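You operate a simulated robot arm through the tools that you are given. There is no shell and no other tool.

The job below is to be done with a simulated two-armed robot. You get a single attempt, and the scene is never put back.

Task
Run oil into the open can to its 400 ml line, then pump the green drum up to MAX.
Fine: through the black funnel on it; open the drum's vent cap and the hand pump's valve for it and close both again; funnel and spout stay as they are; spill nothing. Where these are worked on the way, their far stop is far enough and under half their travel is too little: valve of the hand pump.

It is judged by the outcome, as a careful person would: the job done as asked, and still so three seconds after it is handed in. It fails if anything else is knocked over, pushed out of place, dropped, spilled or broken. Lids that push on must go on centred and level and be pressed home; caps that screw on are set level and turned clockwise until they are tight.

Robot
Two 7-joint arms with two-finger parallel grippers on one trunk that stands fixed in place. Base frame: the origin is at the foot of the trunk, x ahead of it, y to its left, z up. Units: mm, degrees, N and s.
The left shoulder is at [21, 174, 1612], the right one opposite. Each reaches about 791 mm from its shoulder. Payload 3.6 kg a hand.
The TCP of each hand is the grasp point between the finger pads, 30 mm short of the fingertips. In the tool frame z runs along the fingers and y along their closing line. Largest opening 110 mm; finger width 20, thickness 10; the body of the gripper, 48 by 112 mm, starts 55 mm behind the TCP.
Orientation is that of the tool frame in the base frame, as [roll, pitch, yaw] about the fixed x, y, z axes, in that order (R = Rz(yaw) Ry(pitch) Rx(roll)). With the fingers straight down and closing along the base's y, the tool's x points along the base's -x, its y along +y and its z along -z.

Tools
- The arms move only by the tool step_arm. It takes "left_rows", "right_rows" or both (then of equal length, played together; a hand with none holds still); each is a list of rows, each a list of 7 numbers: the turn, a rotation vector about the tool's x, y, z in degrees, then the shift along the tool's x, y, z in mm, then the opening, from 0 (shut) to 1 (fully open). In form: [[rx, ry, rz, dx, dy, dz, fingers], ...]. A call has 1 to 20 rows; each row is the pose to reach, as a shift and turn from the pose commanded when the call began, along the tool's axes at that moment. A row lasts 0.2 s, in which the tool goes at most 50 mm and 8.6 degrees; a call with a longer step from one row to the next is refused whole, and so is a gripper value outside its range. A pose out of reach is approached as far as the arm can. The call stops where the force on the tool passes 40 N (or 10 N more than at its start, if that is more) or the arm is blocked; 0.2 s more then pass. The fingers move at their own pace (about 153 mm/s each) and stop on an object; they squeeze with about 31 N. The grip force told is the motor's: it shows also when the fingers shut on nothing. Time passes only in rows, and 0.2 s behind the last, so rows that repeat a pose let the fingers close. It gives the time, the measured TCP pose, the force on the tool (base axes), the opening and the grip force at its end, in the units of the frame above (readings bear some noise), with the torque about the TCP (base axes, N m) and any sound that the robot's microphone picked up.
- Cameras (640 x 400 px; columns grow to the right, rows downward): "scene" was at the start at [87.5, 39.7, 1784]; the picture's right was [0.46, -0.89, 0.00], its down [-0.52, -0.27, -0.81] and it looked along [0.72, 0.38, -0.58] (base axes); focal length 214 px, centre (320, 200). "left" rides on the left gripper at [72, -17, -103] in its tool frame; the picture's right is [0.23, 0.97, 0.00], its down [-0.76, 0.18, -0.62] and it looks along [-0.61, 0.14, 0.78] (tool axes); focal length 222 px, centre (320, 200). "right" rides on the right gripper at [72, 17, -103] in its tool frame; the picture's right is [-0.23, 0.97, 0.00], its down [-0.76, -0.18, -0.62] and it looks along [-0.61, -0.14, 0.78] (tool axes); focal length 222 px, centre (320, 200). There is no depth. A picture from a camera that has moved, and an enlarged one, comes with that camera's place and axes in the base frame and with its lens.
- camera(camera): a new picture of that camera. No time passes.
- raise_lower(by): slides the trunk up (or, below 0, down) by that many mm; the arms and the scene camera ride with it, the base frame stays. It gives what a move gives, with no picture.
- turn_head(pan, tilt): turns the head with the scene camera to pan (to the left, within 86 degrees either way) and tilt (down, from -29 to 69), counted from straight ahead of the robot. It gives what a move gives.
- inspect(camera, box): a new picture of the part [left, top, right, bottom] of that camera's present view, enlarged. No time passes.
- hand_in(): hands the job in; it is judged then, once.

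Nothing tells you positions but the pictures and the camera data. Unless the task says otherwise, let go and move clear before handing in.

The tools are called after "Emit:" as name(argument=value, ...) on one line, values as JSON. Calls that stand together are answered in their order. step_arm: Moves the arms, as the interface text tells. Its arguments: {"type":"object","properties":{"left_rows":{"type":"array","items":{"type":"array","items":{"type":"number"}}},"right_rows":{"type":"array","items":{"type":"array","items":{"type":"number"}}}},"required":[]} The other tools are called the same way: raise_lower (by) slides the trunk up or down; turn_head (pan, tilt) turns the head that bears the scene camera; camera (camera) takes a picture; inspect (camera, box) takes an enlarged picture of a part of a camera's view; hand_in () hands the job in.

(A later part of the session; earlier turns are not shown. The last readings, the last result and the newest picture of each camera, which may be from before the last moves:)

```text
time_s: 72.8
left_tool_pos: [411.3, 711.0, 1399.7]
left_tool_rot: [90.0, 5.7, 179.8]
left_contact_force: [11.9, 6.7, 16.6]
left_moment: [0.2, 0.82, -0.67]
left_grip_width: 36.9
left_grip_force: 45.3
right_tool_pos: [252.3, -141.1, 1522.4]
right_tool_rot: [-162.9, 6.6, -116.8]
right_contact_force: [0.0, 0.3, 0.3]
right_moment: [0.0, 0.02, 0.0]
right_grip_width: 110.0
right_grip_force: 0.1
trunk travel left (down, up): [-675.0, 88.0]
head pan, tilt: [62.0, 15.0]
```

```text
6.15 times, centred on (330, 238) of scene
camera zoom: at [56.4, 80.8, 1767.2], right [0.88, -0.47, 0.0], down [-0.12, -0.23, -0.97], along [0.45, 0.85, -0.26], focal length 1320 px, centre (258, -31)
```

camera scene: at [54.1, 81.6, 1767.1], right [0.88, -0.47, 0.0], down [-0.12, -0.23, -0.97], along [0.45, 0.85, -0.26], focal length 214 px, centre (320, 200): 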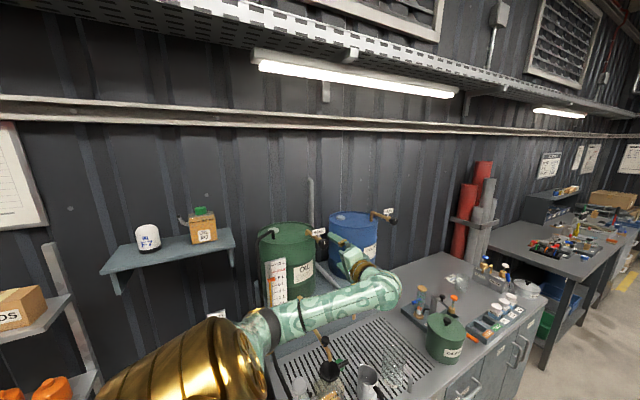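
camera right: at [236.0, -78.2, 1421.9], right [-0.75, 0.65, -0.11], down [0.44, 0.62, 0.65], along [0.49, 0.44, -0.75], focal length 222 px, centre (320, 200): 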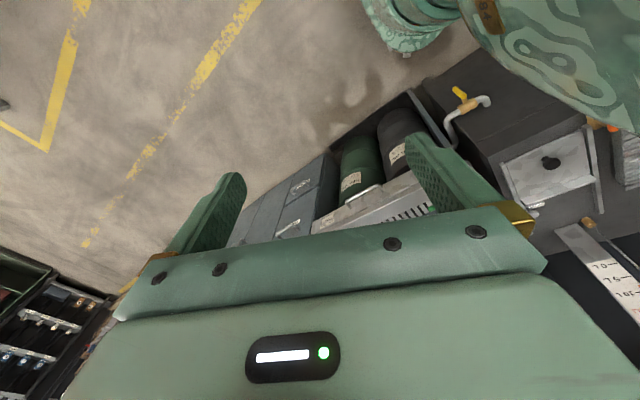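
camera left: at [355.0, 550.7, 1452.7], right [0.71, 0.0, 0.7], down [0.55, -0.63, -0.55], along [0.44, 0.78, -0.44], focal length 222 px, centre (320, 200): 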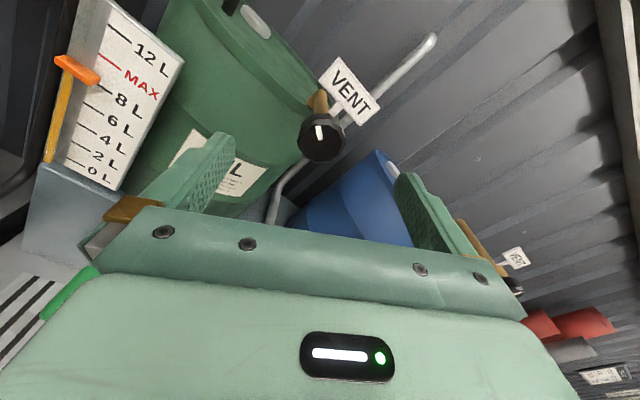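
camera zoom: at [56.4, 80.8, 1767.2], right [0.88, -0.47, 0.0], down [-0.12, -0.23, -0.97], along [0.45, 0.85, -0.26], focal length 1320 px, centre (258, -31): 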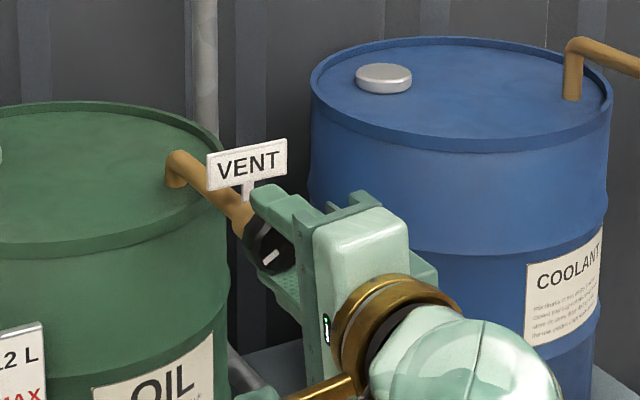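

Torque rose to 0.8 N·m at about 120°, so that is the open stop. I'll let go, back out, and check the cap stays put.

Emit:
step_arm(left_rows=[[0, 0, 2, 0, 0, 0, 0.3], [0, 0, 2, 0, 0, 0, 0.6], [0, 0, 2, 0, 0, -25, 0.8], [0, 0, 2, 0, 0, -60, 1], [0, 0, 2, 0, 0, -100, 1]])

Emit:
inspect(camera="left", box=[240, 80, 400, 200])

Emit:
camera(camera="scene")

```text
time_s: 74.0
left_tool_pos: [408.4, 608.5, 1402.4]
left_tool_rot: [90.0, 3.8, 179.8]
left_contact_force: [0.7, -0.6, -0.6]
left_moment: [0.02, 0.05, -0.01]
left_grip_width: 110.0
left_grip_force: 0.0
right_tool_pos: [250.8, -142.7, 1522.2]
right_tool_rot: [-162.9, 6.8, -116.8]
right_contact_force: [0.2, -0.5, -0.3]
right_moment: [0.01, -0.01, 0.01]
right_grip_width: 110.0
right_grip_force: 0.1
trunk travel left (down, up): [-675.0, 88.0]
head pan, tilt: [62.0, 15.0]
```

```text
3.33 times, centred on (320, 140) of left
camera zoom: at [335.2, 506.6, 1381.4], right [-0.29, 0.0, 0.96], down [0.75, -0.62, 0.23], along [0.6, 0.78, 0.18], focal length 740 px, centre (320, 400)
```

zoom: 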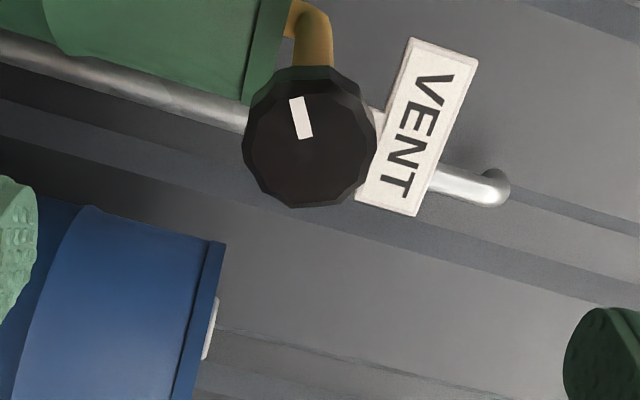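

```text
taken
camera scene: at [53.8, 80.0, 1767.2], right [0.88, -0.47, 0.0], down [-0.12, -0.23, -0.97], along [0.45, 0.85, -0.26], focal length 214 px, centre (320, 200)
```

scene: 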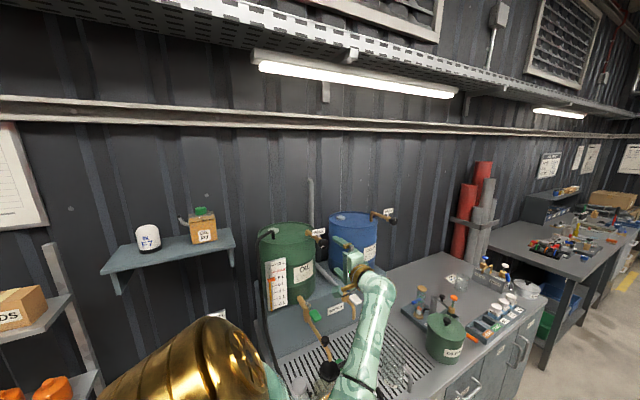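

The vent is open, its mark at about 8 o'clock. I'll bring the hand back to fingers-down over the bench, then lower the trunk for the tap.

Emit:
step_arm(left_rows=[[0, 0, 0, 0, 0, -40, 1], [4.6, 4.6, -4.6, 0.3, 3, -60, 1], [9.3, 9.3, -9.3, 0.6, 6, -80, 1], [14, 14, -14, 1, 9, -95, 1], [18.5, 18.5, -18.5, 1.3, 12, -110, 1], [23, 23, -23, 1.6, 15, -120, 1], [27.7, 27.7, -27.7, 2, 18, -130, 1], [32.3, 32.3, -32.3, 2.3, 21, -140, 1], [37, 37, -37, 2.6, 24, -148, 1], [41.6, 41.6, -41.6, 3, 27, -155, 1], [46.2, 46.2, -46.2, 3.3, 30, -162, 1], [50.8, 50.8, -50.8, 3.6, 34, -168, 1], [55.4, 55.4, -55.4, 4, 38, -172, 1], [60, 60, -60, 4.3, 42, -175, 1], [64.7, 64.7, -64.7, 4.7, 45, -177, 1], [69.3, 69.3, -69.3, 5, 48, -178, 1]])

Emit:
camera(camera="scene")

```text
time_s: 77.4
left_tool_pos: [399.6, 434.5, 1447.0]
left_tool_rot: [-176.1, -0.2, -90.1]
left_contact_force: [-0.5, -0.3, -0.7]
left_moment: [0.01, -0.01, 0.0]
left_grip_width: 110.0
left_grip_force: 0.1
right_tool_pos: [251.0, -141.6, 1523.5]
right_tool_rot: [-163.0, 6.5, -116.7]
right_contact_force: [-0.1, -0.3, 0.3]
right_moment: [0.01, 0.01, -0.02]
right_grip_width: 110.0
right_grip_force: 0.1
trunk travel left (down, up): [-675.0, 88.0]
head pan, tilt: [62.0, 15.0]
```

```text
taken
camera scene: at [53.8, 81.6, 1767.1], right [0.88, -0.47, 0.0], down [-0.12, -0.23, -0.97], along [0.45, 0.85, -0.26], focal length 214 px, centre (320, 200)
```

scene: 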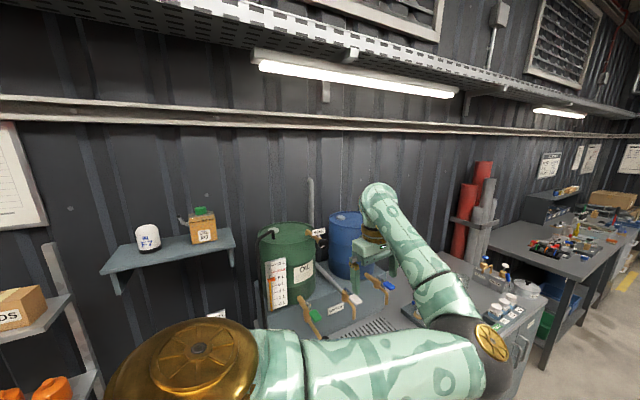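

Emit:
step_arm(left_rows=[[0, 0, 0, 0, 0, -40, 1], [0, 0, 0, 0, 0, -80, 1], [0, 0, 0, 0, 0, -120, 1], [0, 0, 0, 0, 0, -160, 1]])

Emit:
raise_lower(by=-250)

Emit:
step_arm(left_rows=[[0, 0, 0, 0, 0, -40, 1], [0, 0, 0, 0, 0, -80, 1], [0, 0, 0, 0, 0, -120, 1], [0, 0, 0, 0, 0, -150, 1]])

Emit:
camera(camera="scene")

```text
time_s: 78.4
left_tool_pos: [390.8, 434.3, 1607.6]
left_tool_rot: [-176.2, -0.2, -90.3]
left_contact_force: [-1.2, -0.1, 0.2]
left_moment: [-0.02, 0.0, 0.01]
left_grip_width: 109.9
left_grip_force: 0.0
right_tool_pos: [250.0, -142.1, 1522.6]
right_tool_rot: [-163.0, 6.6, -116.7]
right_contact_force: [-0.5, -0.4, 0.2]
right_moment: [0.01, -0.05, -0.02]
right_grip_width: 110.0
right_grip_force: 0.0
trunk travel left (down, up): [-675.0, 88.0]
head pan, tilt: [62.0, 15.0]
```

```text
time_s: 81.0
left_tool_pos: [389.3, 435.7, 1357.1]
left_tool_rot: [-176.2, -0.1, -90.2]
left_contact_force: [-0.2, -0.6, -0.3]
left_moment: [0.0, -0.01, -0.01]
left_grip_width: 110.1
left_grip_force: 0.1
right_tool_pos: [263.3, -140.7, 1265.6]
right_tool_rot: [-164.8, 5.5, -117.1]
right_contact_force: [0.2, 0.0, 0.0]
right_moment: [0.02, 0.01, 0.02]
right_grip_width: 110.1
right_grip_force: 0.0
trunk travel left (down, up): [-425.0, 338.0]
head pan, tilt: [62.0, 15.0]
```

```text
time_s: 82.0
left_tool_pos: [377.3, 436.0, 1506.6]
left_tool_rot: [-176.1, 0.0, -90.1]
left_contact_force: [-0.3, 0.7, 0.1]
left_moment: [0.0, -0.03, -0.02]
left_grip_width: 110.2
left_grip_force: 0.0
right_tool_pos: [261.6, -141.8, 1265.7]
right_tool_rot: [-164.7, 5.7, -117.2]
right_contact_force: [-0.2, -0.5, 0.3]
right_moment: [0.02, -0.02, 0.01]
right_grip_width: 109.9
right_grip_force: 0.1
trunk travel left (down, up): [-425.0, 338.0]
head pan, tilt: [62.0, 15.0]
```

```text
taken
camera scene: at [79.6, 81.3, 1516.2], right [0.88, -0.47, 0.0], down [-0.12, -0.23, -0.97], along [0.45, 0.85, -0.26], focal length 214 px, centre (320, 200)
```

scene: 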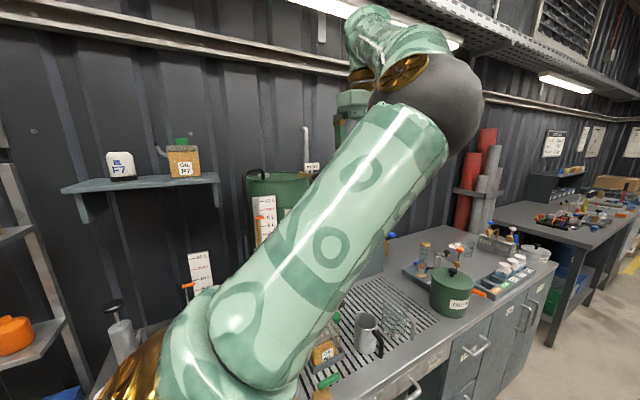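

Elbow is up again as in the earlier tap pose. I'll lower the trunk to the tap-working height and move over the paddle, pointing the head at the can.

Emit:
raise_lower(by=-200)

Emit:
turn_head(pan=58, tilt=30)

Emit:
camera(camera="left")

Emit:
camera(camera="scene")

```text
time_s: 84.2
left_tool_pos: [379.3, 434.7, 1307.7]
left_tool_rot: [-176.2, -0.2, -90.2]
left_contact_force: [0.6, -0.2, 1.1]
left_moment: [-0.01, -0.02, 0.02]
left_grip_width: 110.1
left_grip_force: 0.1
right_tool_pos: [310.1, -139.7, 1029.5]
right_tool_rot: [-173.0, 1.3, -117.8]
right_contact_force: [0.0, -0.4, -1.0]
right_moment: [0.01, -0.03, -0.04]
right_grip_width: 109.8
right_grip_force: 0.1
trunk travel left (down, up): [-225.0, 538.0]
head pan, tilt: [62.0, 15.0]
```

```text
time_s: 84.9
left_tool_pos: [381.4, 434.8, 1306.8]
left_tool_rot: [-176.2, -0.1, -90.3]
left_contact_force: [0.5, 1.3, 0.5]
left_moment: [0.0, 0.0, 0.02]
left_grip_width: 110.0
left_grip_force: 0.0
right_tool_pos: [311.3, -139.3, 1027.8]
right_tool_rot: [-173.0, 1.2, -117.7]
right_contact_force: [0.4, -0.4, 0.1]
right_moment: [-0.01, 0.02, -0.02]
right_grip_width: 110.1
right_grip_force: 0.1
trunk travel left (down, up): [-225.0, 538.0]
head pan, tilt: [58.0, 30.0]
```

```text
taken
camera left: at [388.7, 362.7, 1411.3], right [-0.97, -0.22, -0.06], down [-0.22, 0.76, 0.61], along [-0.09, 0.61, -0.79], focal length 222 px, centre (320, 200)
```

left: 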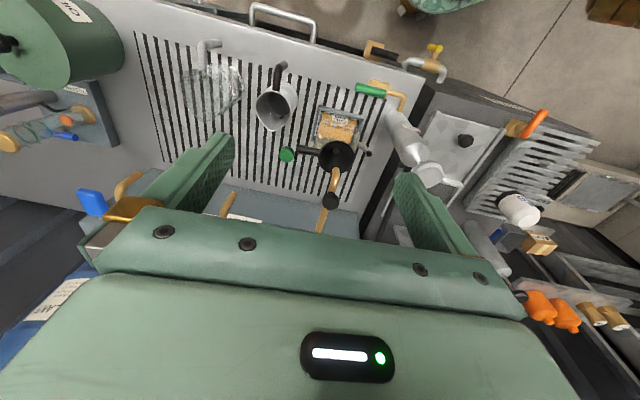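

```text
taken
camera scene: at [160.9, 75.5, 1288.2], right [0.85, -0.53, 0.0], down [-0.27, -0.42, -0.87], along [0.46, 0.73, -0.5], focal length 214 px, centre (320, 200)
```

scene: 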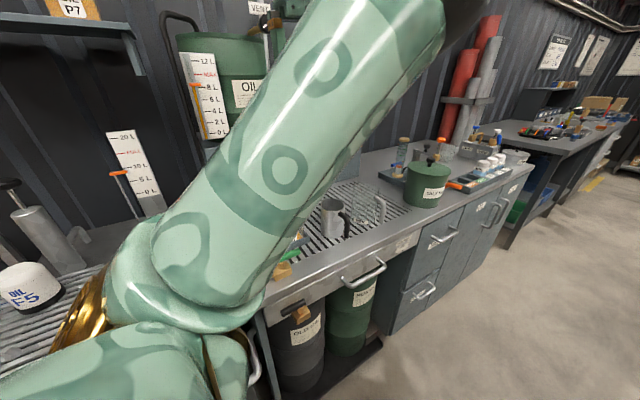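

Emit:
step_arm(left_rows=[[-0.8, 0, 0, -41, 8.7, 9, 1], [-1.6, 0, 0, -82, 17.4, 18, 1], [-2.4, 0, 0, -123, 26, 26.5, 1], [-3.1, 0, 0, -164, 35, 35, 1], [-3.8, 0, 0, -205, 43.5, 44, 1]])

Emit:
inspect(camera="left", box=[220, 50, 420, 230])

Emit:
inspect(camera="scene", box=[240, 150, 360, 260])

```text
time_s: 86.1
left_tool_pos: [337.9, 643.1, 1257.8]
left_tool_rot: [180.0, -0.3, -90.2]
left_contact_force: [0.4, 0.9, 0.1]
left_moment: [0.0, -0.02, -0.02]
left_grip_width: 109.8
left_grip_force: 0.1
right_tool_pos: [310.3, -137.9, 1028.9]
right_tool_rot: [-173.0, 1.3, -117.8]
right_contact_force: [0.2, 0.1, -0.1]
right_moment: [0.0, -0.02, -0.04]
right_grip_width: 110.1
right_grip_force: 0.2
trunk travel left (down, up): [-225.0, 538.0]
head pan, tilt: [58.0, 30.0]
```

```text
2.22 times, centred on (320, 140) of left
camera zoom: at [353.6, 571.1, 1362.9], right [-0.97, -0.22, 0.0], down [-0.17, 0.76, 0.62], along [-0.14, 0.6, -0.78], focal length 494 px, centre (320, 333)
```

zoom: 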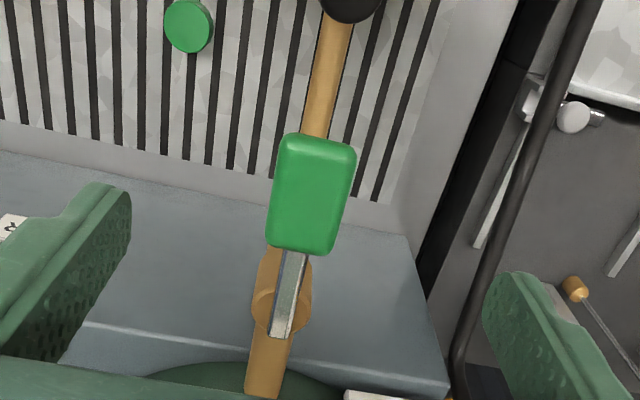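

```text
3.64 times, centred on (300, 205) of scene
camera zoom: at [160.3, 77.3, 1288.1], right [0.85, -0.53, 0.0], down [-0.27, -0.43, -0.87], along [0.46, 0.73, -0.5], focal length 780 px, centre (393, 182)
```

zoom: 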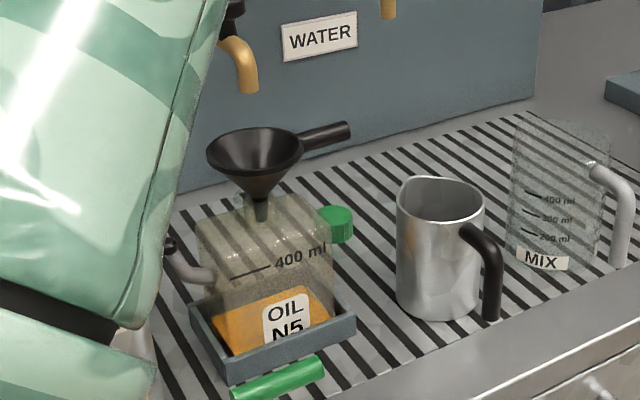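

Oil level is unchanged and nothing is dripping. I'll go down over the paddle, grip it as before and run the tap in measured bursts now that the vent is open.

Emit:
step_arm(left_rows=[[0, 0, 0, -4, -1, 35, 0.6], [0, 0, 0, -7, -1.5, 70, 0.5], [0, 0, 0, -7, -1.5, 95, 0.5], [0, 0, 0, -7, -1.5, 95, 0.2], [0, 0, 0, -7, -1.5, 95, 0.2]])

Emit:
step_arm(left_rows=[[0, -7, 0, -0.5, 0, 7.9, 0.2], [0, -12, 0, -1.4, 0, 13.5, 0.2], [0, -12, 0, -1.4, 0, 13.5, 0.2], [0, -6, 0, -0.4, 0, 6.8, 0.2], [0, 0, 0, 0, 0, 0, 0.2], [0, 1, 0, 0, 0, -1.5, 0.2]])

Emit:
inspect(camera="scene", box=[292, 212, 316, 244])

Emit:
inspect(camera="scene", box=[235, 110, 285, 160])

```text
time_s: 87.3
left_tool_pos: [339.5, 646.7, 1166.2]
left_tool_rot: [-179.9, -0.2, -90.2]
left_contact_force: [-2.4, 0.6, 0.4]
left_moment: [0.01, 0.0, 0.16]
left_grip_width: 31.4
left_grip_force: 45.0
right_tool_pos: [310.6, -139.8, 1029.3]
right_tool_rot: [-173.1, 1.3, -117.8]
right_contact_force: [0.7, -0.3, 0.8]
right_moment: [0.0, -0.01, 0.0]
right_grip_width: 110.1
right_grip_force: 0.1
trunk travel left (down, up): [-225.0, 538.0]
head pan, tilt: [58.0, 30.0]
```

```text
time_s: 88.7
left_tool_pos: [339.6, 647.9, 1167.3]
left_tool_rot: [179.9, -1.1, -90.2]
left_contact_force: [-2.6, 5.7, 4.5]
left_moment: [1.39, 0.1, 0.1]
left_grip_width: 31.7
left_grip_force: 44.6
right_tool_pos: [310.3, -139.8, 1028.6]
right_tool_rot: [-172.9, 1.3, -117.9]
right_contact_force: [0.8, 0.3, -0.3]
right_moment: [0.0, 0.0, 0.0]
right_grip_width: 110.2
right_grip_force: 0.0
trunk travel left (down, up): [-225.0, 538.0]
head pan, tilt: [58.0, 30.0]
```

```text
12.50 times, centred on (304, 228) of scene
camera zoom: at [160.3, 76.4, 1288.2], right [0.85, -0.53, 0.0], down [-0.26, -0.42, -0.87], along [0.46, 0.73, -0.5], focal length 2681 px, centre (520, -150)
```

zoom: 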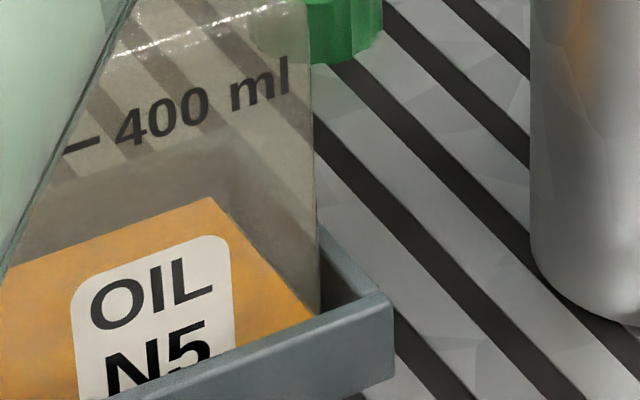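

```text
8.00 times, centred on (260, 135) of scene
camera zoom: at [160.3, 76.4, 1288.2], right [0.85, -0.53, 0.0], down [-0.26, -0.42, -0.87], along [0.46, 0.73, -0.5], focal length 1716 px, centre (800, 720)
```

zoom: 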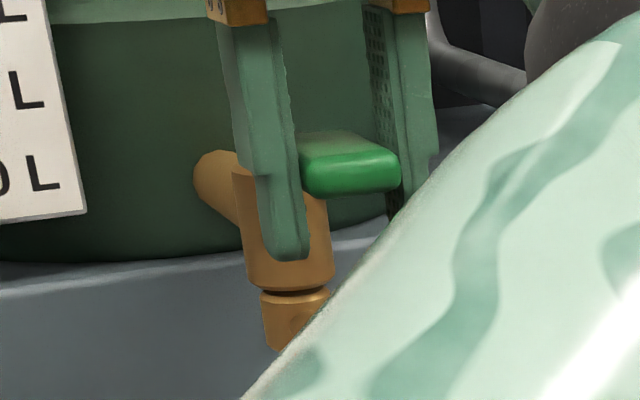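

The level rises again, so the flow is restored. Next a longer burst at about 20°.

Emit:
step_arm(left_rows=[[0, -7, 0, -0.5, 0, 7.9, 0.2], [0, -14, 0, -1.9, 0, 15.7, 0.2], [0, -20, 0, -3.9, 0, 22.2, 0.2], [0, -20, 0, -3.9, 0, 22.2, 0.2], [0, -20, 0, -3.9, 0, 22.2, 0.2], [0, -20, 0, -3.9, 0, 22.2, 0.2], [0, -20, 0, -3.9, 0, 22.2, 0.2], [0, -12, 0, -1.4, 0, 13.5, 0.2], [0, -4, 0, -0.2, 0, 4.5, 0.2], [0, 0, 0, 0, 0, 0, 0.2], [0, 0, 0, 0, 0, 0, 0.2]])

Emit:
inspect(camera="scene", box=[292, 212, 316, 244])

```text
time_s: 91.1
left_tool_pos: [340.1, 648.9, 1167.0]
left_tool_rot: [-179.9, -1.2, -90.1]
left_contact_force: [1.8, 12.1, 10.9]
left_moment: [1.31, 0.0, 0.14]
left_grip_width: 31.8
left_grip_force: 45.0
right_tool_pos: [310.0, -139.5, 1028.0]
right_tool_rot: [-173.1, 1.3, -117.8]
right_contact_force: [-0.2, -0.8, 0.0]
right_moment: [-0.01, -0.01, -0.01]
right_grip_width: 110.2
right_grip_force: 0.0
trunk travel left (down, up): [-225.0, 538.0]
head pan, tilt: [58.0, 30.0]
```

```text
12.50 times, centred on (304, 228) of scene
camera zoom: at [160.5, 76.6, 1288.1], right [0.85, -0.53, 0.0], down [-0.27, -0.42, -0.87], along [0.46, 0.73, -0.5], focal length 2681 px, centre (520, -150)
```

zoom: 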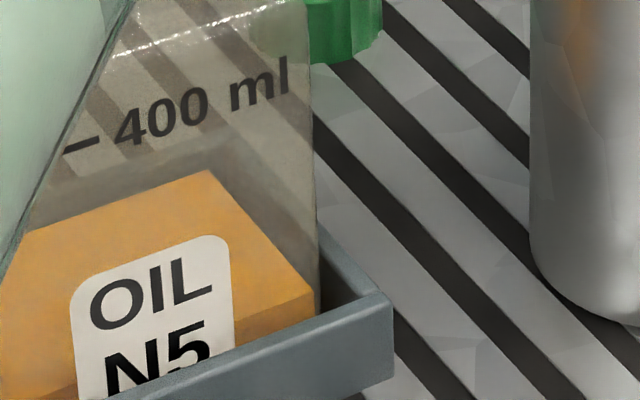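

Each such burst raises the level by about 30 px of the 216 px remaining to the line. I'll run a longer burst of about 3.4 s.

Emit:
step_arm(left_rows=[[0, -7, 0, -0.5, 0, 7.9, 0.2], [0, -14, 0, -1.9, 0, 15.7, 0.2], [0, -20, 0, -3.9, 0, 22.2, 0.2], [0, -20, 0, -3.9, 0, 22.2, 0.2], [0, -20, 0, -3.9, 0, 22.2, 0.2], [0, -20, 0, -3.9, 0, 22.2, 0.2], [0, -20, 0, -3.9, 0, 22.2, 0.2], [0, -20, 0, -3.9, 0, 22.2, 0.2], [0, -20, 0, -3.9, 0, 22.2, 0.2], [0, -20, 0, -3.9, 0, 22.2, 0.2], [0, -20, 0, -3.9, 0, 22.2, 0.2], [0, -20, 0, -3.9, 0, 22.2, 0.2], [0, -20, 0, -3.9, 0, 22.2, 0.2], [0, -20, 0, -3.9, 0, 22.2, 0.2], [0, -20, 0, -3.9, 0, 22.2, 0.2], [0, -20, 0, -3.9, 0, 22.2, 0.2], [0, -12, 0, -1.4, 0, 13.5, 0.2], [0, -4, 0, -0.2, 0, 4.5, 0.2], [0, 0, 0, 0, 0, 0, 0.2], [0, 0, 0, 0, 0, 0, 0.2]])

Emit:
inspect(camera="scene", box=[292, 212, 316, 244])

Emit:
inspect(camera="scene", box=[235, 110, 285, 160])

```text
time_s: 95.3
left_tool_pos: [339.5, 648.0, 1167.4]
left_tool_rot: [180.0, -1.2, -90.3]
left_contact_force: [-5.4, 14.8, 13.7]
left_moment: [1.2, 0.17, 0.16]
left_grip_width: 31.6
left_grip_force: 45.2
right_tool_pos: [308.5, -138.7, 1028.1]
right_tool_rot: [-173.0, 1.3, -117.8]
right_contact_force: [0.4, 0.6, 0.2]
right_moment: [0.01, -0.01, 0.02]
right_grip_width: 110.0
right_grip_force: 0.1
trunk travel left (down, up): [-225.0, 538.0]
head pan, tilt: [58.0, 30.0]
```

```text
12.50 times, centred on (304, 228) of scene
camera zoom: at [159.2, 76.7, 1288.3], right [0.85, -0.53, 0.0], down [-0.26, -0.42, -0.87], along [0.46, 0.73, -0.5], focal length 2681 px, centre (520, -150)
```

zoom: 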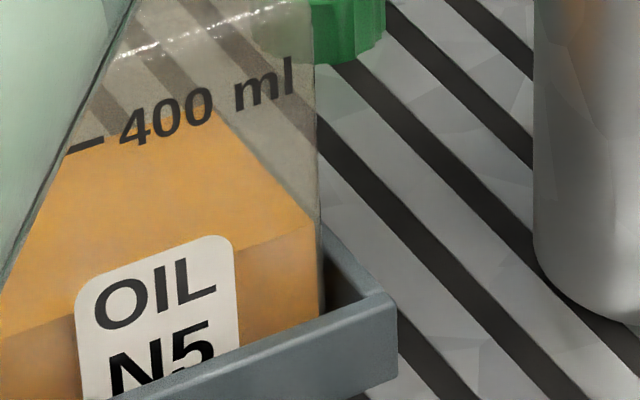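

```text
8.00 times, centred on (260, 135) of scene
camera zoom: at [159.2, 76.7, 1288.3], right [0.85, -0.53, 0.0], down [-0.26, -0.42, -0.87], along [0.46, 0.73, -0.5], focal length 1716 px, centre (800, 720)
```

zoom: 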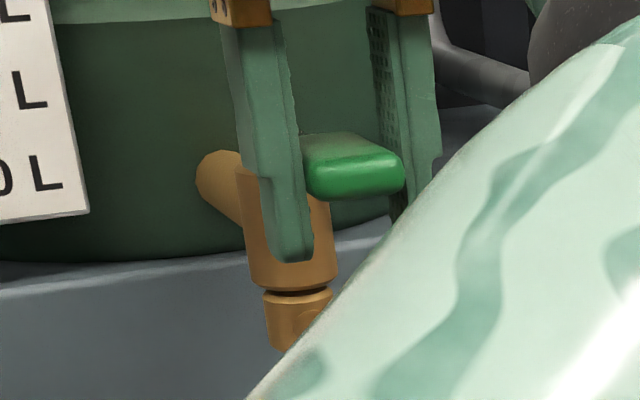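

Level rose 70 px; 155 px remain to the mark at the front edge. I'll repeat the same burst.

Emit:
step_arm(left_rows=[[0, -7, 0, -0.5, 0, 7.9, 0.2], [0, -14, 0, -1.9, 0, 15.7, 0.2], [0, -20, 0, -3.9, 0, 22.2, 0.2], [0, -20, 0, -3.9, 0, 22.2, 0.2], [0, -20, 0, -3.9, 0, 22.2, 0.2], [0, -20, 0, -3.9, 0, 22.2, 0.2], [0, -20, 0, -3.9, 0, 22.2, 0.2], [0, -20, 0, -3.9, 0, 22.2, 0.2], [0, -20, 0, -3.9, 0, 22.2, 0.2], [0, -20, 0, -3.9, 0, 22.2, 0.2], [0, -20, 0, -3.9, 0, 22.2, 0.2], [0, -20, 0, -3.9, 0, 22.2, 0.2], [0, -20, 0, -3.9, 0, 22.2, 0.2], [0, -20, 0, -3.9, 0, 22.2, 0.2], [0, -20, 0, -3.9, 0, 22.2, 0.2], [0, -20, 0, -3.9, 0, 22.2, 0.2], [0, -12, 0, -1.4, 0, 13.5, 0.2], [0, -4, 0, -0.2, 0, 4.5, 0.2], [0, 0, 0, 0, 0, 0, 0.2], [0, 0, 0, 0, 0, 0, 0.2]])

Emit:
inspect(camera="scene", box=[292, 212, 316, 244])

Emit:
inspect(camera="scene", box=[250, 150, 350, 250])

```text
time_s: 99.5
left_tool_pos: [339.8, 647.5, 1166.5]
left_tool_rot: [179.9, -1.3, -90.2]
left_contact_force: [-3.7, 15.5, 15.0]
left_moment: [1.2, 0.07, 0.13]
left_grip_width: 31.4
left_grip_force: 44.9
right_tool_pos: [310.2, -140.1, 1028.8]
right_tool_rot: [-172.9, 1.3, -117.9]
right_contact_force: [-0.3, -0.3, -0.7]
right_moment: [0.04, 0.02, 0.03]
right_grip_width: 110.1
right_grip_force: 0.0
trunk travel left (down, up): [-225.0, 538.0]
head pan, tilt: [58.0, 30.0]
```

```text
12.50 times, centred on (304, 228) of scene
camera zoom: at [159.5, 76.8, 1288.3], right [0.85, -0.53, 0.0], down [-0.26, -0.42, -0.87], along [0.46, 0.73, -0.5], focal length 2681 px, centre (520, -150)
```

zoom: 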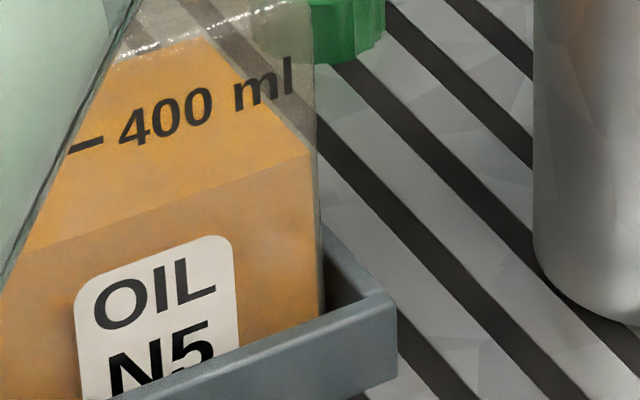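

```text
4.00 times, centred on (300, 200) of scene
camera zoom: at [159.5, 76.8, 1288.3], right [0.85, -0.53, 0.0], down [-0.26, -0.42, -0.87], along [0.46, 0.73, -0.5], focal length 858 px, centre (400, 200)
```

zoom: 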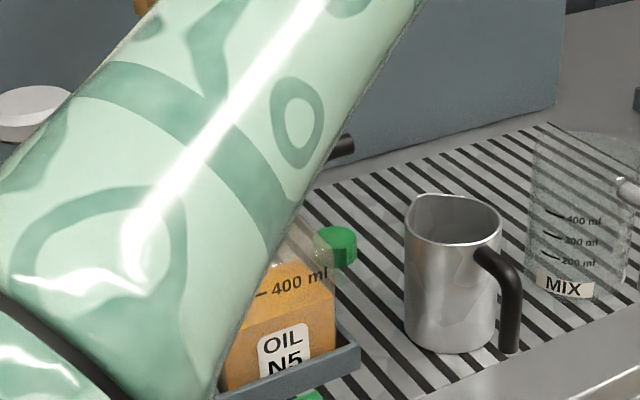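

About 83 px remain. I'll run slightly less than the last burst, then finish with small ones.

Emit:
step_arm(left_rows=[[0, -7, 0, -0.5, 0, 7.9, 0.2], [0, -14, 0, -1.9, 0, 15.7, 0.2], [0, -20, 0, -3.9, 0, 22.2, 0.2], [0, -20, 0, -3.9, 0, 22.2, 0.2], [0, -20, 0, -3.9, 0, 22.2, 0.2], [0, -20, 0, -3.9, 0, 22.2, 0.2], [0, -20, 0, -3.9, 0, 22.2, 0.2], [0, -20, 0, -3.9, 0, 22.2, 0.2], [0, -20, 0, -3.9, 0, 22.2, 0.2], [0, -20, 0, -3.9, 0, 22.2, 0.2], [0, -20, 0, -3.9, 0, 22.2, 0.2], [0, -20, 0, -3.9, 0, 22.2, 0.2], [0, -20, 0, -3.9, 0, 22.2, 0.2], [0, -20, 0, -3.9, 0, 22.2, 0.2], [0, -12, 0, -1.4, 0, 13.5, 0.2], [0, -4, 0, -0.2, 0, 4.5, 0.2], [0, 0, 0, 0, 0, 0, 0.2], [0, 0, 0, 0, 0, 0, 0.2]])

Emit:
inspect(camera="scene", box=[292, 212, 316, 244])

```text
time_s: 103.3
left_tool_pos: [339.8, 648.0, 1166.0]
left_tool_rot: [-180.0, -1.2, -90.2]
left_contact_force: [-4.6, 10.3, 12.7]
left_moment: [1.28, 0.13, 0.14]
left_grip_width: 31.6
left_grip_force: 44.7
right_tool_pos: [308.4, -138.8, 1028.8]
right_tool_rot: [-172.9, 1.4, -117.8]
right_contact_force: [-0.3, 0.2, -0.3]
right_moment: [0.01, -0.03, -0.02]
right_grip_width: 109.6
right_grip_force: 0.1
trunk travel left (down, up): [-225.0, 538.0]
head pan, tilt: [58.0, 30.0]
```

```text
12.50 times, centred on (304, 228) of scene
camera zoom: at [159.3, 76.1, 1288.3], right [0.85, -0.53, 0.0], down [-0.26, -0.42, -0.87], along [0.46, 0.73, -0.5], focal length 2681 px, centre (520, -150)
```

zoom: 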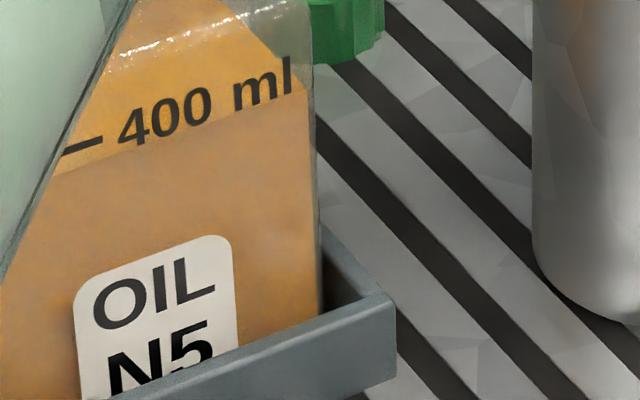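

Only about 20 px remain. A short burst of two rows at 20° should bring it nearly to the line.

Emit:
step_arm(left_rows=[[0, -7, 0, -0.5, 0, 7.9, 0.2], [0, -14, 0, -1.9, 0, 15.7, 0.2], [0, -20, 0, -3.9, 0, 22.2, 0.2], [0, -20, 0, -3.9, 0, 22.2, 0.2], [0, -12, 0, -1.4, 0, 13.5, 0.2], [0, -4, 0, -0.2, 0, 4.5, 0.2], [0, 0, 0, 0, 0, 0, 0.2], [0, 0, 0, 0, 0, 0, 0.2]])

Emit:
inspect(camera="scene", box=[292, 212, 316, 244])

Emit:
inspect(camera="scene", box=[292, 214, 306, 226])

```text
time_s: 105.1
left_tool_pos: [340.2, 647.9, 1165.2]
left_tool_rot: [-179.9, -1.2, -90.1]
left_contact_force: [-5.1, 14.2, 15.3]
left_moment: [1.2, -0.03, 0.29]
left_grip_width: 31.6
left_grip_force: 45.0
right_tool_pos: [309.0, -139.3, 1027.3]
right_tool_rot: [-172.9, 1.4, -117.9]
right_contact_force: [0.6, -0.3, 0.2]
right_moment: [-0.02, -0.01, -0.02]
right_grip_width: 110.1
right_grip_force: 0.0
trunk travel left (down, up): [-225.0, 538.0]
head pan, tilt: [58.0, 30.0]
```

```text
12.50 times, centred on (304, 228) of scene
camera zoom: at [159.2, 76.5, 1288.4], right [0.85, -0.53, 0.0], down [-0.26, -0.42, -0.87], along [0.46, 0.73, -0.5], focal length 2681 px, centre (520, -150)
```

zoom: 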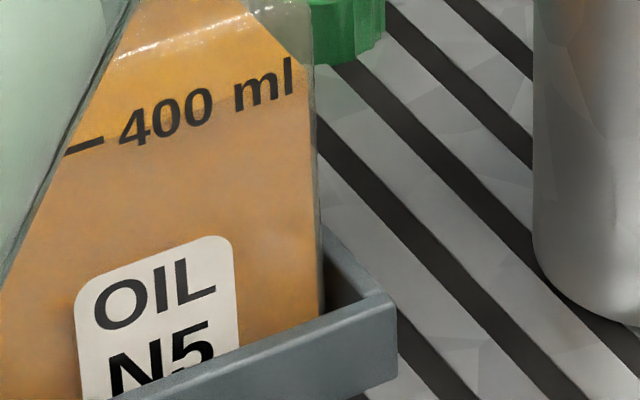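

```text
16.00 times, centred on (299, 220) of scene
camera zoom: at [159.2, 76.5, 1288.4], right [0.85, -0.53, 0.0], down [-0.26, -0.42, -0.87], along [0.46, 0.73, -0.5], focal length 3432 px, centre (656, -120)
```

zoom: 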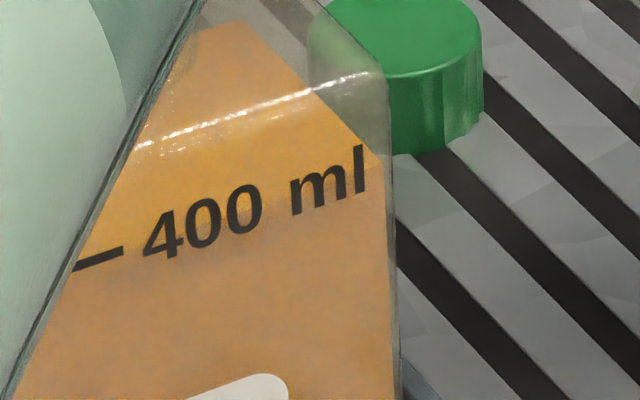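

Emit:
inspect(camera="scene", box=[293, 218, 304, 225])

Emit:
inspect(camera="scene", box=[298, 214, 308, 220])

```text
16.00 times, centred on (298, 222) of scene
camera zoom: at [159.2, 76.5, 1288.4], right [0.85, -0.53, 0.0], down [-0.26, -0.42, -0.87], along [0.46, 0.73, -0.5], focal length 3432 px, centre (664, -144)
```

zoom: 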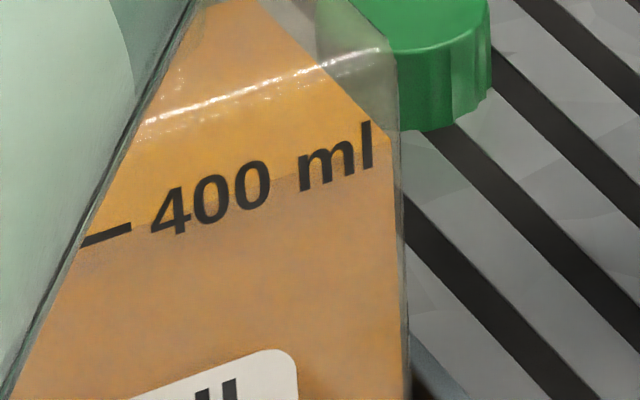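

```text
16.00 times, centred on (303, 217) of scene
camera zoom: at [159.2, 76.5, 1288.4], right [0.85, -0.53, 0.0], down [-0.26, -0.42, -0.87], along [0.46, 0.73, -0.5], focal length 3432 px, centre (592, -72)
```

zoom: 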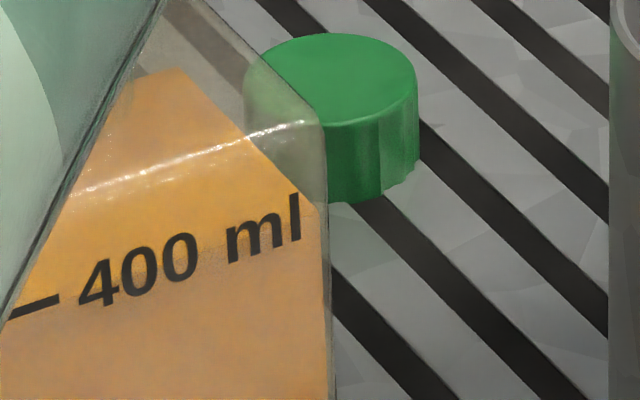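

The oil surface meets the 400 ml mark. The tap lever is at its closed stop; I'll release it, rise clear and look over the can, pump and pump valve.

Emit:
step_arm(left_rows=[[0, 0, 0, 0, 0, 0, 0.4], [0, 0, 0, 0, 0, 0, 0.5], [0, -1, 0, 0, 0, -30, 0.6], [0, -1, 0, 10, 0, -70, 0.8], [0, -1, 0, 30, 0, -110, 1]])

Emit:
inspect(camera="scene", box=[240, 150, 360, 260])

Emit:
inspect(camera="left", box=[220, 50, 420, 230])

Emit:
camera(camera="left")

```text
time_s: 106.3
left_tool_pos: [340.9, 618.1, 1277.8]
left_tool_rot: [-179.9, -0.1, -90.1]
left_contact_force: [-0.2, -0.1, 0.5]
left_moment: [0.03, 0.0, 0.0]
left_grip_width: 110.1
left_grip_force: 0.1
right_tool_pos: [309.7, -140.7, 1028.7]
right_tool_rot: [-173.0, 1.3, -117.9]
right_contact_force: [-0.1, -0.5, 0.2]
right_moment: [-0.03, 0.0, 0.04]
right_grip_width: 109.9
right_grip_force: 0.0
trunk travel left (down, up): [-225.0, 538.0]
head pan, tilt: [58.0, 30.0]
```

```text
3.64 times, centred on (300, 205) of scene
camera zoom: at [159.7, 74.4, 1288.4], right [0.85, -0.53, 0.0], down [-0.26, -0.42, -0.87], along [0.46, 0.73, -0.5], focal length 780 px, centre (393, 182)
```

zoom: 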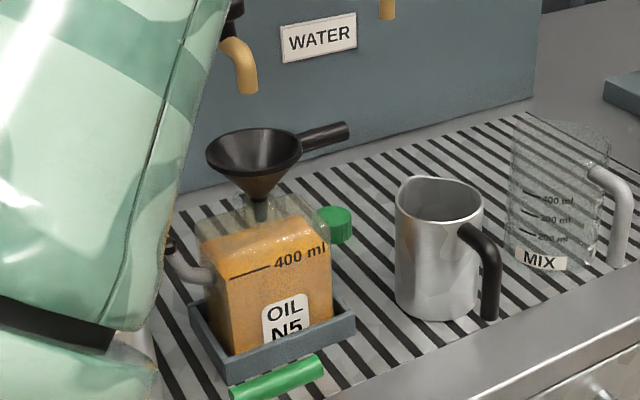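

```text
2.22 times, centred on (320, 140) of left
camera zoom: at [356.9, 545.9, 1381.8], right [-0.97, -0.22, 0.0], down [-0.18, 0.76, 0.62], along [-0.14, 0.61, -0.78], focal length 494 px, centre (320, 333)
```

zoom: 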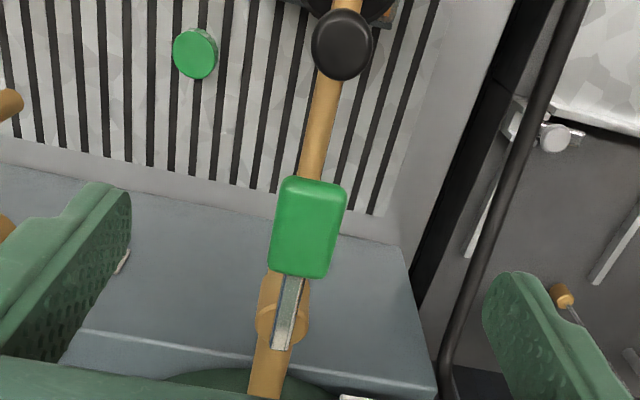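

```text
taken
camera left: at [356.9, 545.9, 1381.8], right [-0.97, -0.22, 0.0], down [-0.18, 0.76, 0.62], along [-0.14, 0.61, -0.78], focal length 222 px, centre (320, 200)
```

left: 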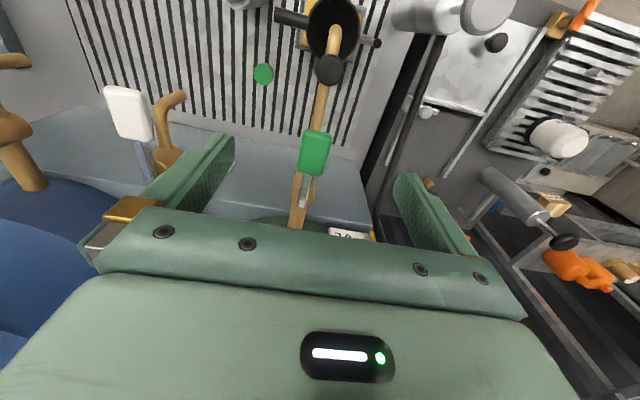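

Emit:
inspect(camera="scene", box=[290, 205, 345, 240])

Emit:
inspect(camera="scene", box=[288, 208, 318, 232])

```text
11.43 times, centred on (318, 222) of scene
camera zoom: at [159.7, 74.4, 1288.4], right [0.85, -0.53, 0.0], down [-0.26, -0.42, -0.87], along [0.46, 0.73, -0.5], focal length 2451 px, centre (349, -57)
```

zoom: 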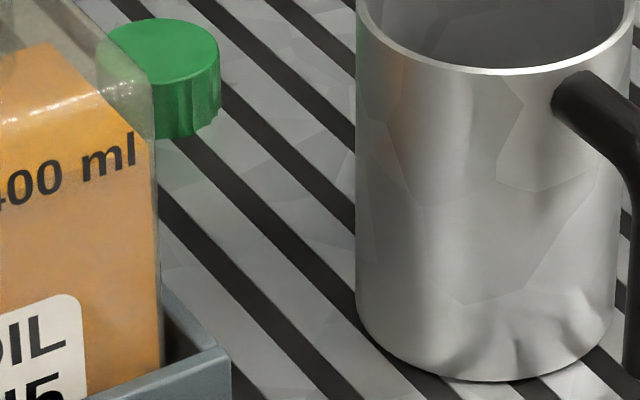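

```text
16.00 times, centred on (303, 220) of scene
camera zoom: at [159.7, 74.4, 1288.4], right [0.85, -0.53, 0.0], down [-0.26, -0.42, -0.87], along [0.46, 0.73, -0.5], focal length 3432 px, centre (592, -120)
```

zoom: 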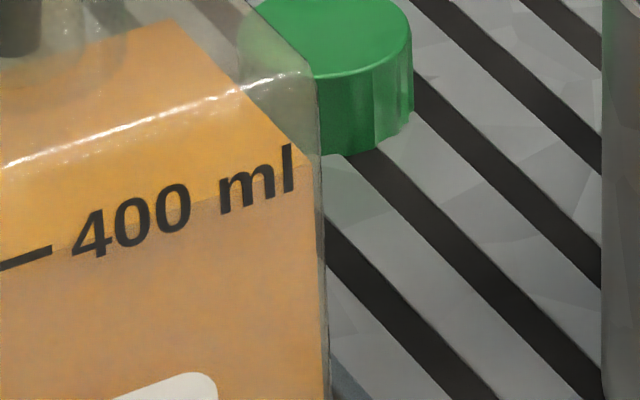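

The can is right on its line. Now the pump valve and pump in close-up from here.

Emit:
inspect(camera="scene", box=[255, 235, 325, 295])

Emit:
camera(camera="scene")

```text
6.67 times, centred on (290, 265) of scene
camera zoom: at [159.7, 74.4, 1288.4], right [0.85, -0.53, 0.0], down [-0.26, -0.42, -0.87], along [0.46, 0.73, -0.5], focal length 1430 px, centre (520, -233)
```

zoom: 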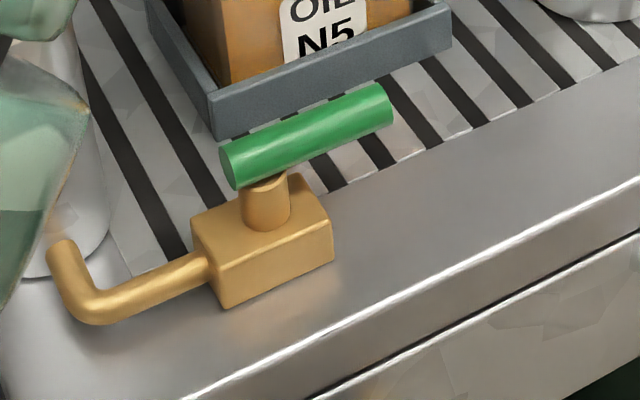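

```text
taken
camera scene: at [159.7, 74.4, 1288.4], right [0.85, -0.53, 0.0], down [-0.26, -0.42, -0.87], along [0.46, 0.73, -0.5], focal length 214 px, centre (320, 200)
```

scene: 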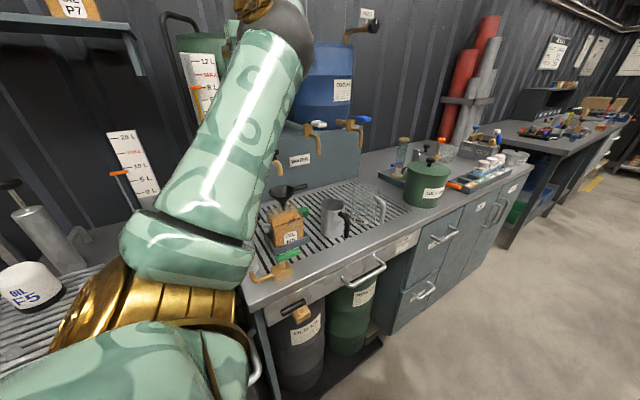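

The pump valve is a green bar lever near z≈915, running from [269, 440] to [329, 442] with a vertical stem at about [281, 440]. I'll raise the trunk so the left arm can work down on it with its fingers closing along y.

Emit:
raise_lower(by=300)

Emit:
step_arm(left_rows=[[0, 0, 0, 30, 0, 10, 1], [0, 0, 8, 60, 0, 30, 1], [0, 0, 16, 90, 0, 50, 1], [0, 0, 24, 120, 0, 75, 1], [0, 0, 32, 145, 0, 100, 1], [0, 0, 40, 165, 0, 125, 1], [0, 0, 48, 180, 0, 150, 1], [0, 0, 56, 190, 0, 175, 1], [0, 0, 64, 200, 0, 200, 1], [0, 0, 72, 205, 0, 220, 1], [0, 0, 80, 210, 0, 240, 1], [0, 0, 88, 215, 0, 255, 1], [0, 0, 90, 215, 0, 270, 1]])

Emit:
camera(camera="left")

Emit:
camera(camera="scene")

```text
time_s: 109.3
left_tool_pos: [330.8, 619.4, 1582.6]
left_tool_rot: [-178.8, -0.2, -90.2]
left_contact_force: [0.4, 0.3, -0.2]
left_moment: [-0.01, -0.02, 0.01]
left_grip_width: 109.7
left_grip_force: 0.0
right_tool_pos: [255.2, -139.7, 1372.2]
right_tool_rot: [-163.5, 6.4, -117.3]
right_contact_force: [0.5, -0.1, 1.0]
right_moment: [0.01, -0.01, 0.01]
right_grip_width: 110.0
right_grip_force: 0.0
trunk travel left (down, up): [-525.0, 238.0]
head pan, tilt: [58.0, 30.0]
```

```text
time_s: 112.1
left_tool_pos: [336.9, 403.8, 1311.8]
left_tool_rot: [-179.8, 1.4, 179.6]
left_contact_force: [0.2, -0.1, 0.1]
left_moment: [0.02, -0.04, -0.02]
left_grip_width: 110.1
left_grip_force: 0.1
right_tool_pos: [255.6, -139.7, 1374.7]
right_tool_rot: [-163.5, 6.4, -117.3]
right_contact_force: [0.5, -0.2, 0.5]
right_moment: [-0.02, 0.01, 0.01]
right_grip_width: 110.0
right_grip_force: 0.0
trunk travel left (down, up): [-525.0, 238.0]
head pan, tilt: [58.0, 30.0]
```

```text
taken
camera left: at [260.5, 387.3, 1414.3], right [-0.22, 0.97, -0.01], down [0.75, 0.17, 0.64], along [0.62, 0.14, -0.77], focal length 222 px, centre (320, 200)
```

left: 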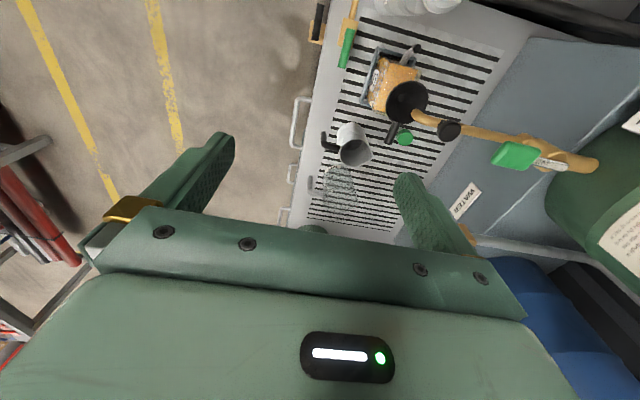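

```text
taken
camera scene: at [67.1, 75.9, 1592.6], right [0.85, -0.53, 0.0], down [-0.27, -0.42, -0.87], along [0.46, 0.73, -0.5], focal length 214 px, centre (320, 200)
```

scene: 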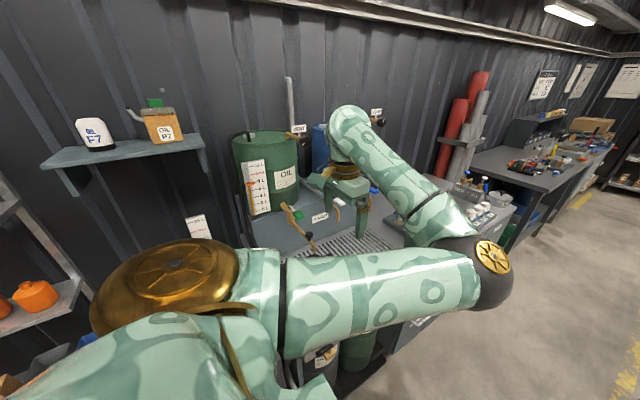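

Emit:
step_arm(left_rows=[[0, 0.3, 0, 4, 5, 43, 0.8], [0, 0.6, 0, 8, 10, 86, 0.6], [0, 0.9, 0, 12, 15, 129, 0.5], [0, 1.2, 0, 15, 20, 172, 0.5], [0, 1.4, 0, 19, 26, 215, 0.5], [0, 1.4, 0, 22, 31, 258, 0.5], [0, 1.4, 0, 23, 34, 292, 0.5]])

Emit:
camera(camera="left")

Emit:
camera(camera="scene")

```text
time_s: 113.7
left_tool_pos: [319.4, 437.9, 1021.5]
left_tool_rot: [-179.9, -0.2, 179.9]
left_contact_force: [-0.4, -0.2, -0.4]
left_moment: [0.05, 0.04, 0.01]
left_grip_width: 54.9
left_grip_force: 0.0
right_tool_pos: [255.8, -140.0, 1372.8]
right_tool_rot: [-163.4, 6.2, -117.3]
right_contact_force: [-0.2, -0.1, 0.5]
right_moment: [0.01, -0.01, 0.03]
right_grip_width: 109.8
right_grip_force: 0.1
trunk travel left (down, up): [-525.0, 238.0]
head pan, tilt: [58.0, 30.0]
```

```text
taken
camera left: at [245.9, 421.0, 1124.7], right [-0.22, 0.97, 0.0], down [0.76, 0.18, 0.62], along [0.6, 0.14, -0.78], focal length 222 px, centre (320, 200)
```

left: 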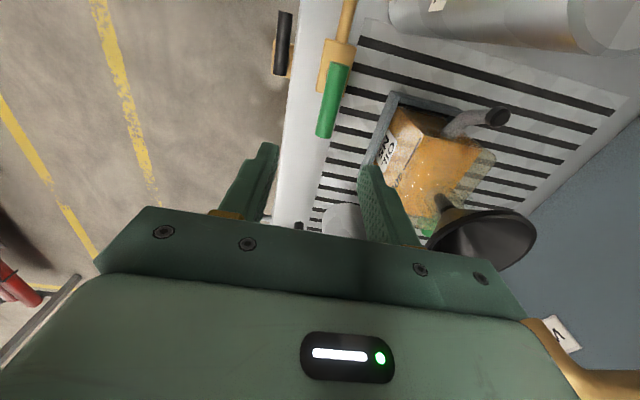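

```text
taken
camera scene: at [66.9, 75.7, 1592.6], right [0.85, -0.53, 0.0], down [-0.27, -0.42, -0.87], along [0.46, 0.73, -0.5], focal length 214 px, centre (320, 200)
```

scene: 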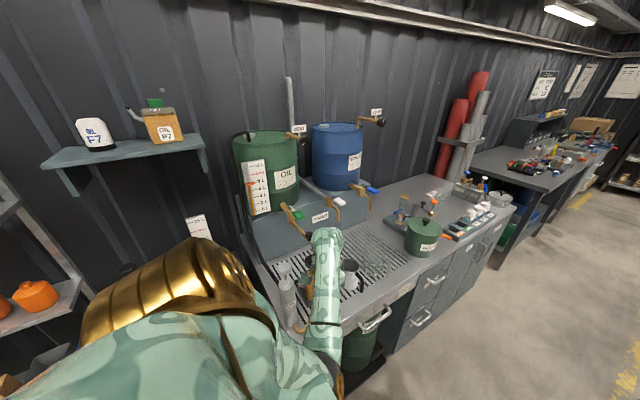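

The lever is at y≈444, between the fingers' line of descent, and the funnel is well clear. I'll lower the fingers to straddle the lever near its tip.

Emit:
step_arm(left_rows=[[0, 0, 0, 3, 3, 35, 0.42], [0, 0, 0, 6, 6.5, 65, 0.42], [0, 0, 0, 6.4, 6.6, 90, 0.42], [0, 0, 0, 6.4, 6.6, 94, 0.42]])

Emit:
camera(camera="left")

Emit:
inspect(camera="scene", box=[260, 220, 360, 340])

```text
time_s: 114.7
left_tool_pos: [312.5, 443.1, 926.0]
left_tool_rot: [-179.9, -0.1, 179.9]
left_contact_force: [-0.5, -0.5, -0.2]
left_moment: [0.02, 0.0, -0.01]
left_grip_width: 46.3
left_grip_force: 0.0
right_tool_pos: [255.4, -140.2, 1373.2]
right_tool_rot: [-163.5, 6.2, -117.3]
right_contact_force: [0.4, -0.4, -0.4]
right_moment: [0.03, 0.01, -0.01]
right_grip_width: 110.2
right_grip_force: 0.0
trunk travel left (down, up): [-525.0, 238.0]
head pan, tilt: [58.0, 30.0]
```

```text
taken
camera left: at [239.7, 427.2, 1029.8], right [-0.22, 0.97, 0.0], down [0.76, 0.18, 0.62], along [0.61, 0.14, -0.78], focal length 222 px, centre (320, 200)
```

left: 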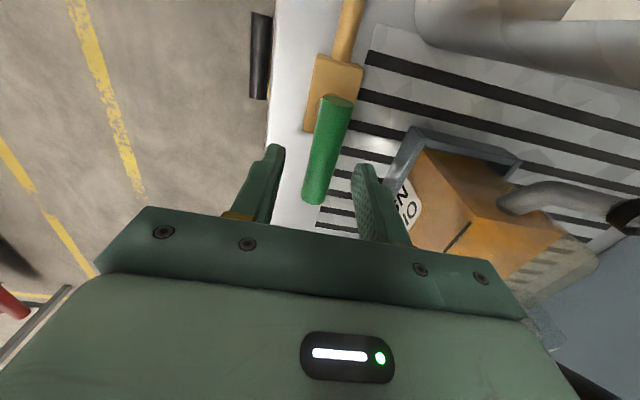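

```text
3.33 times, centred on (310, 280) of scene
camera zoom: at [66.9, 75.4, 1592.6], right [0.85, -0.53, 0.0], down [-0.27, -0.42, -0.87], along [0.46, 0.73, -0.5], focal length 715 px, centre (353, -67)
```

zoom: 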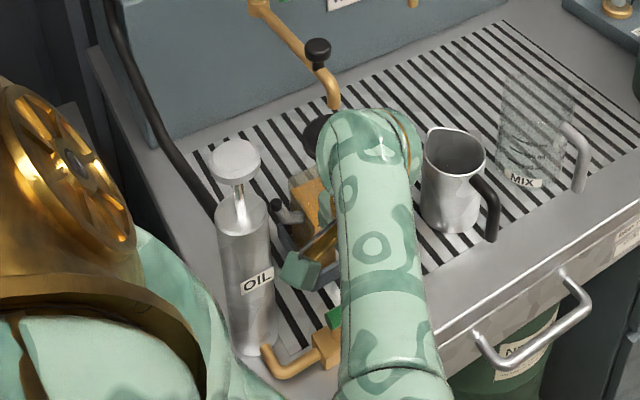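

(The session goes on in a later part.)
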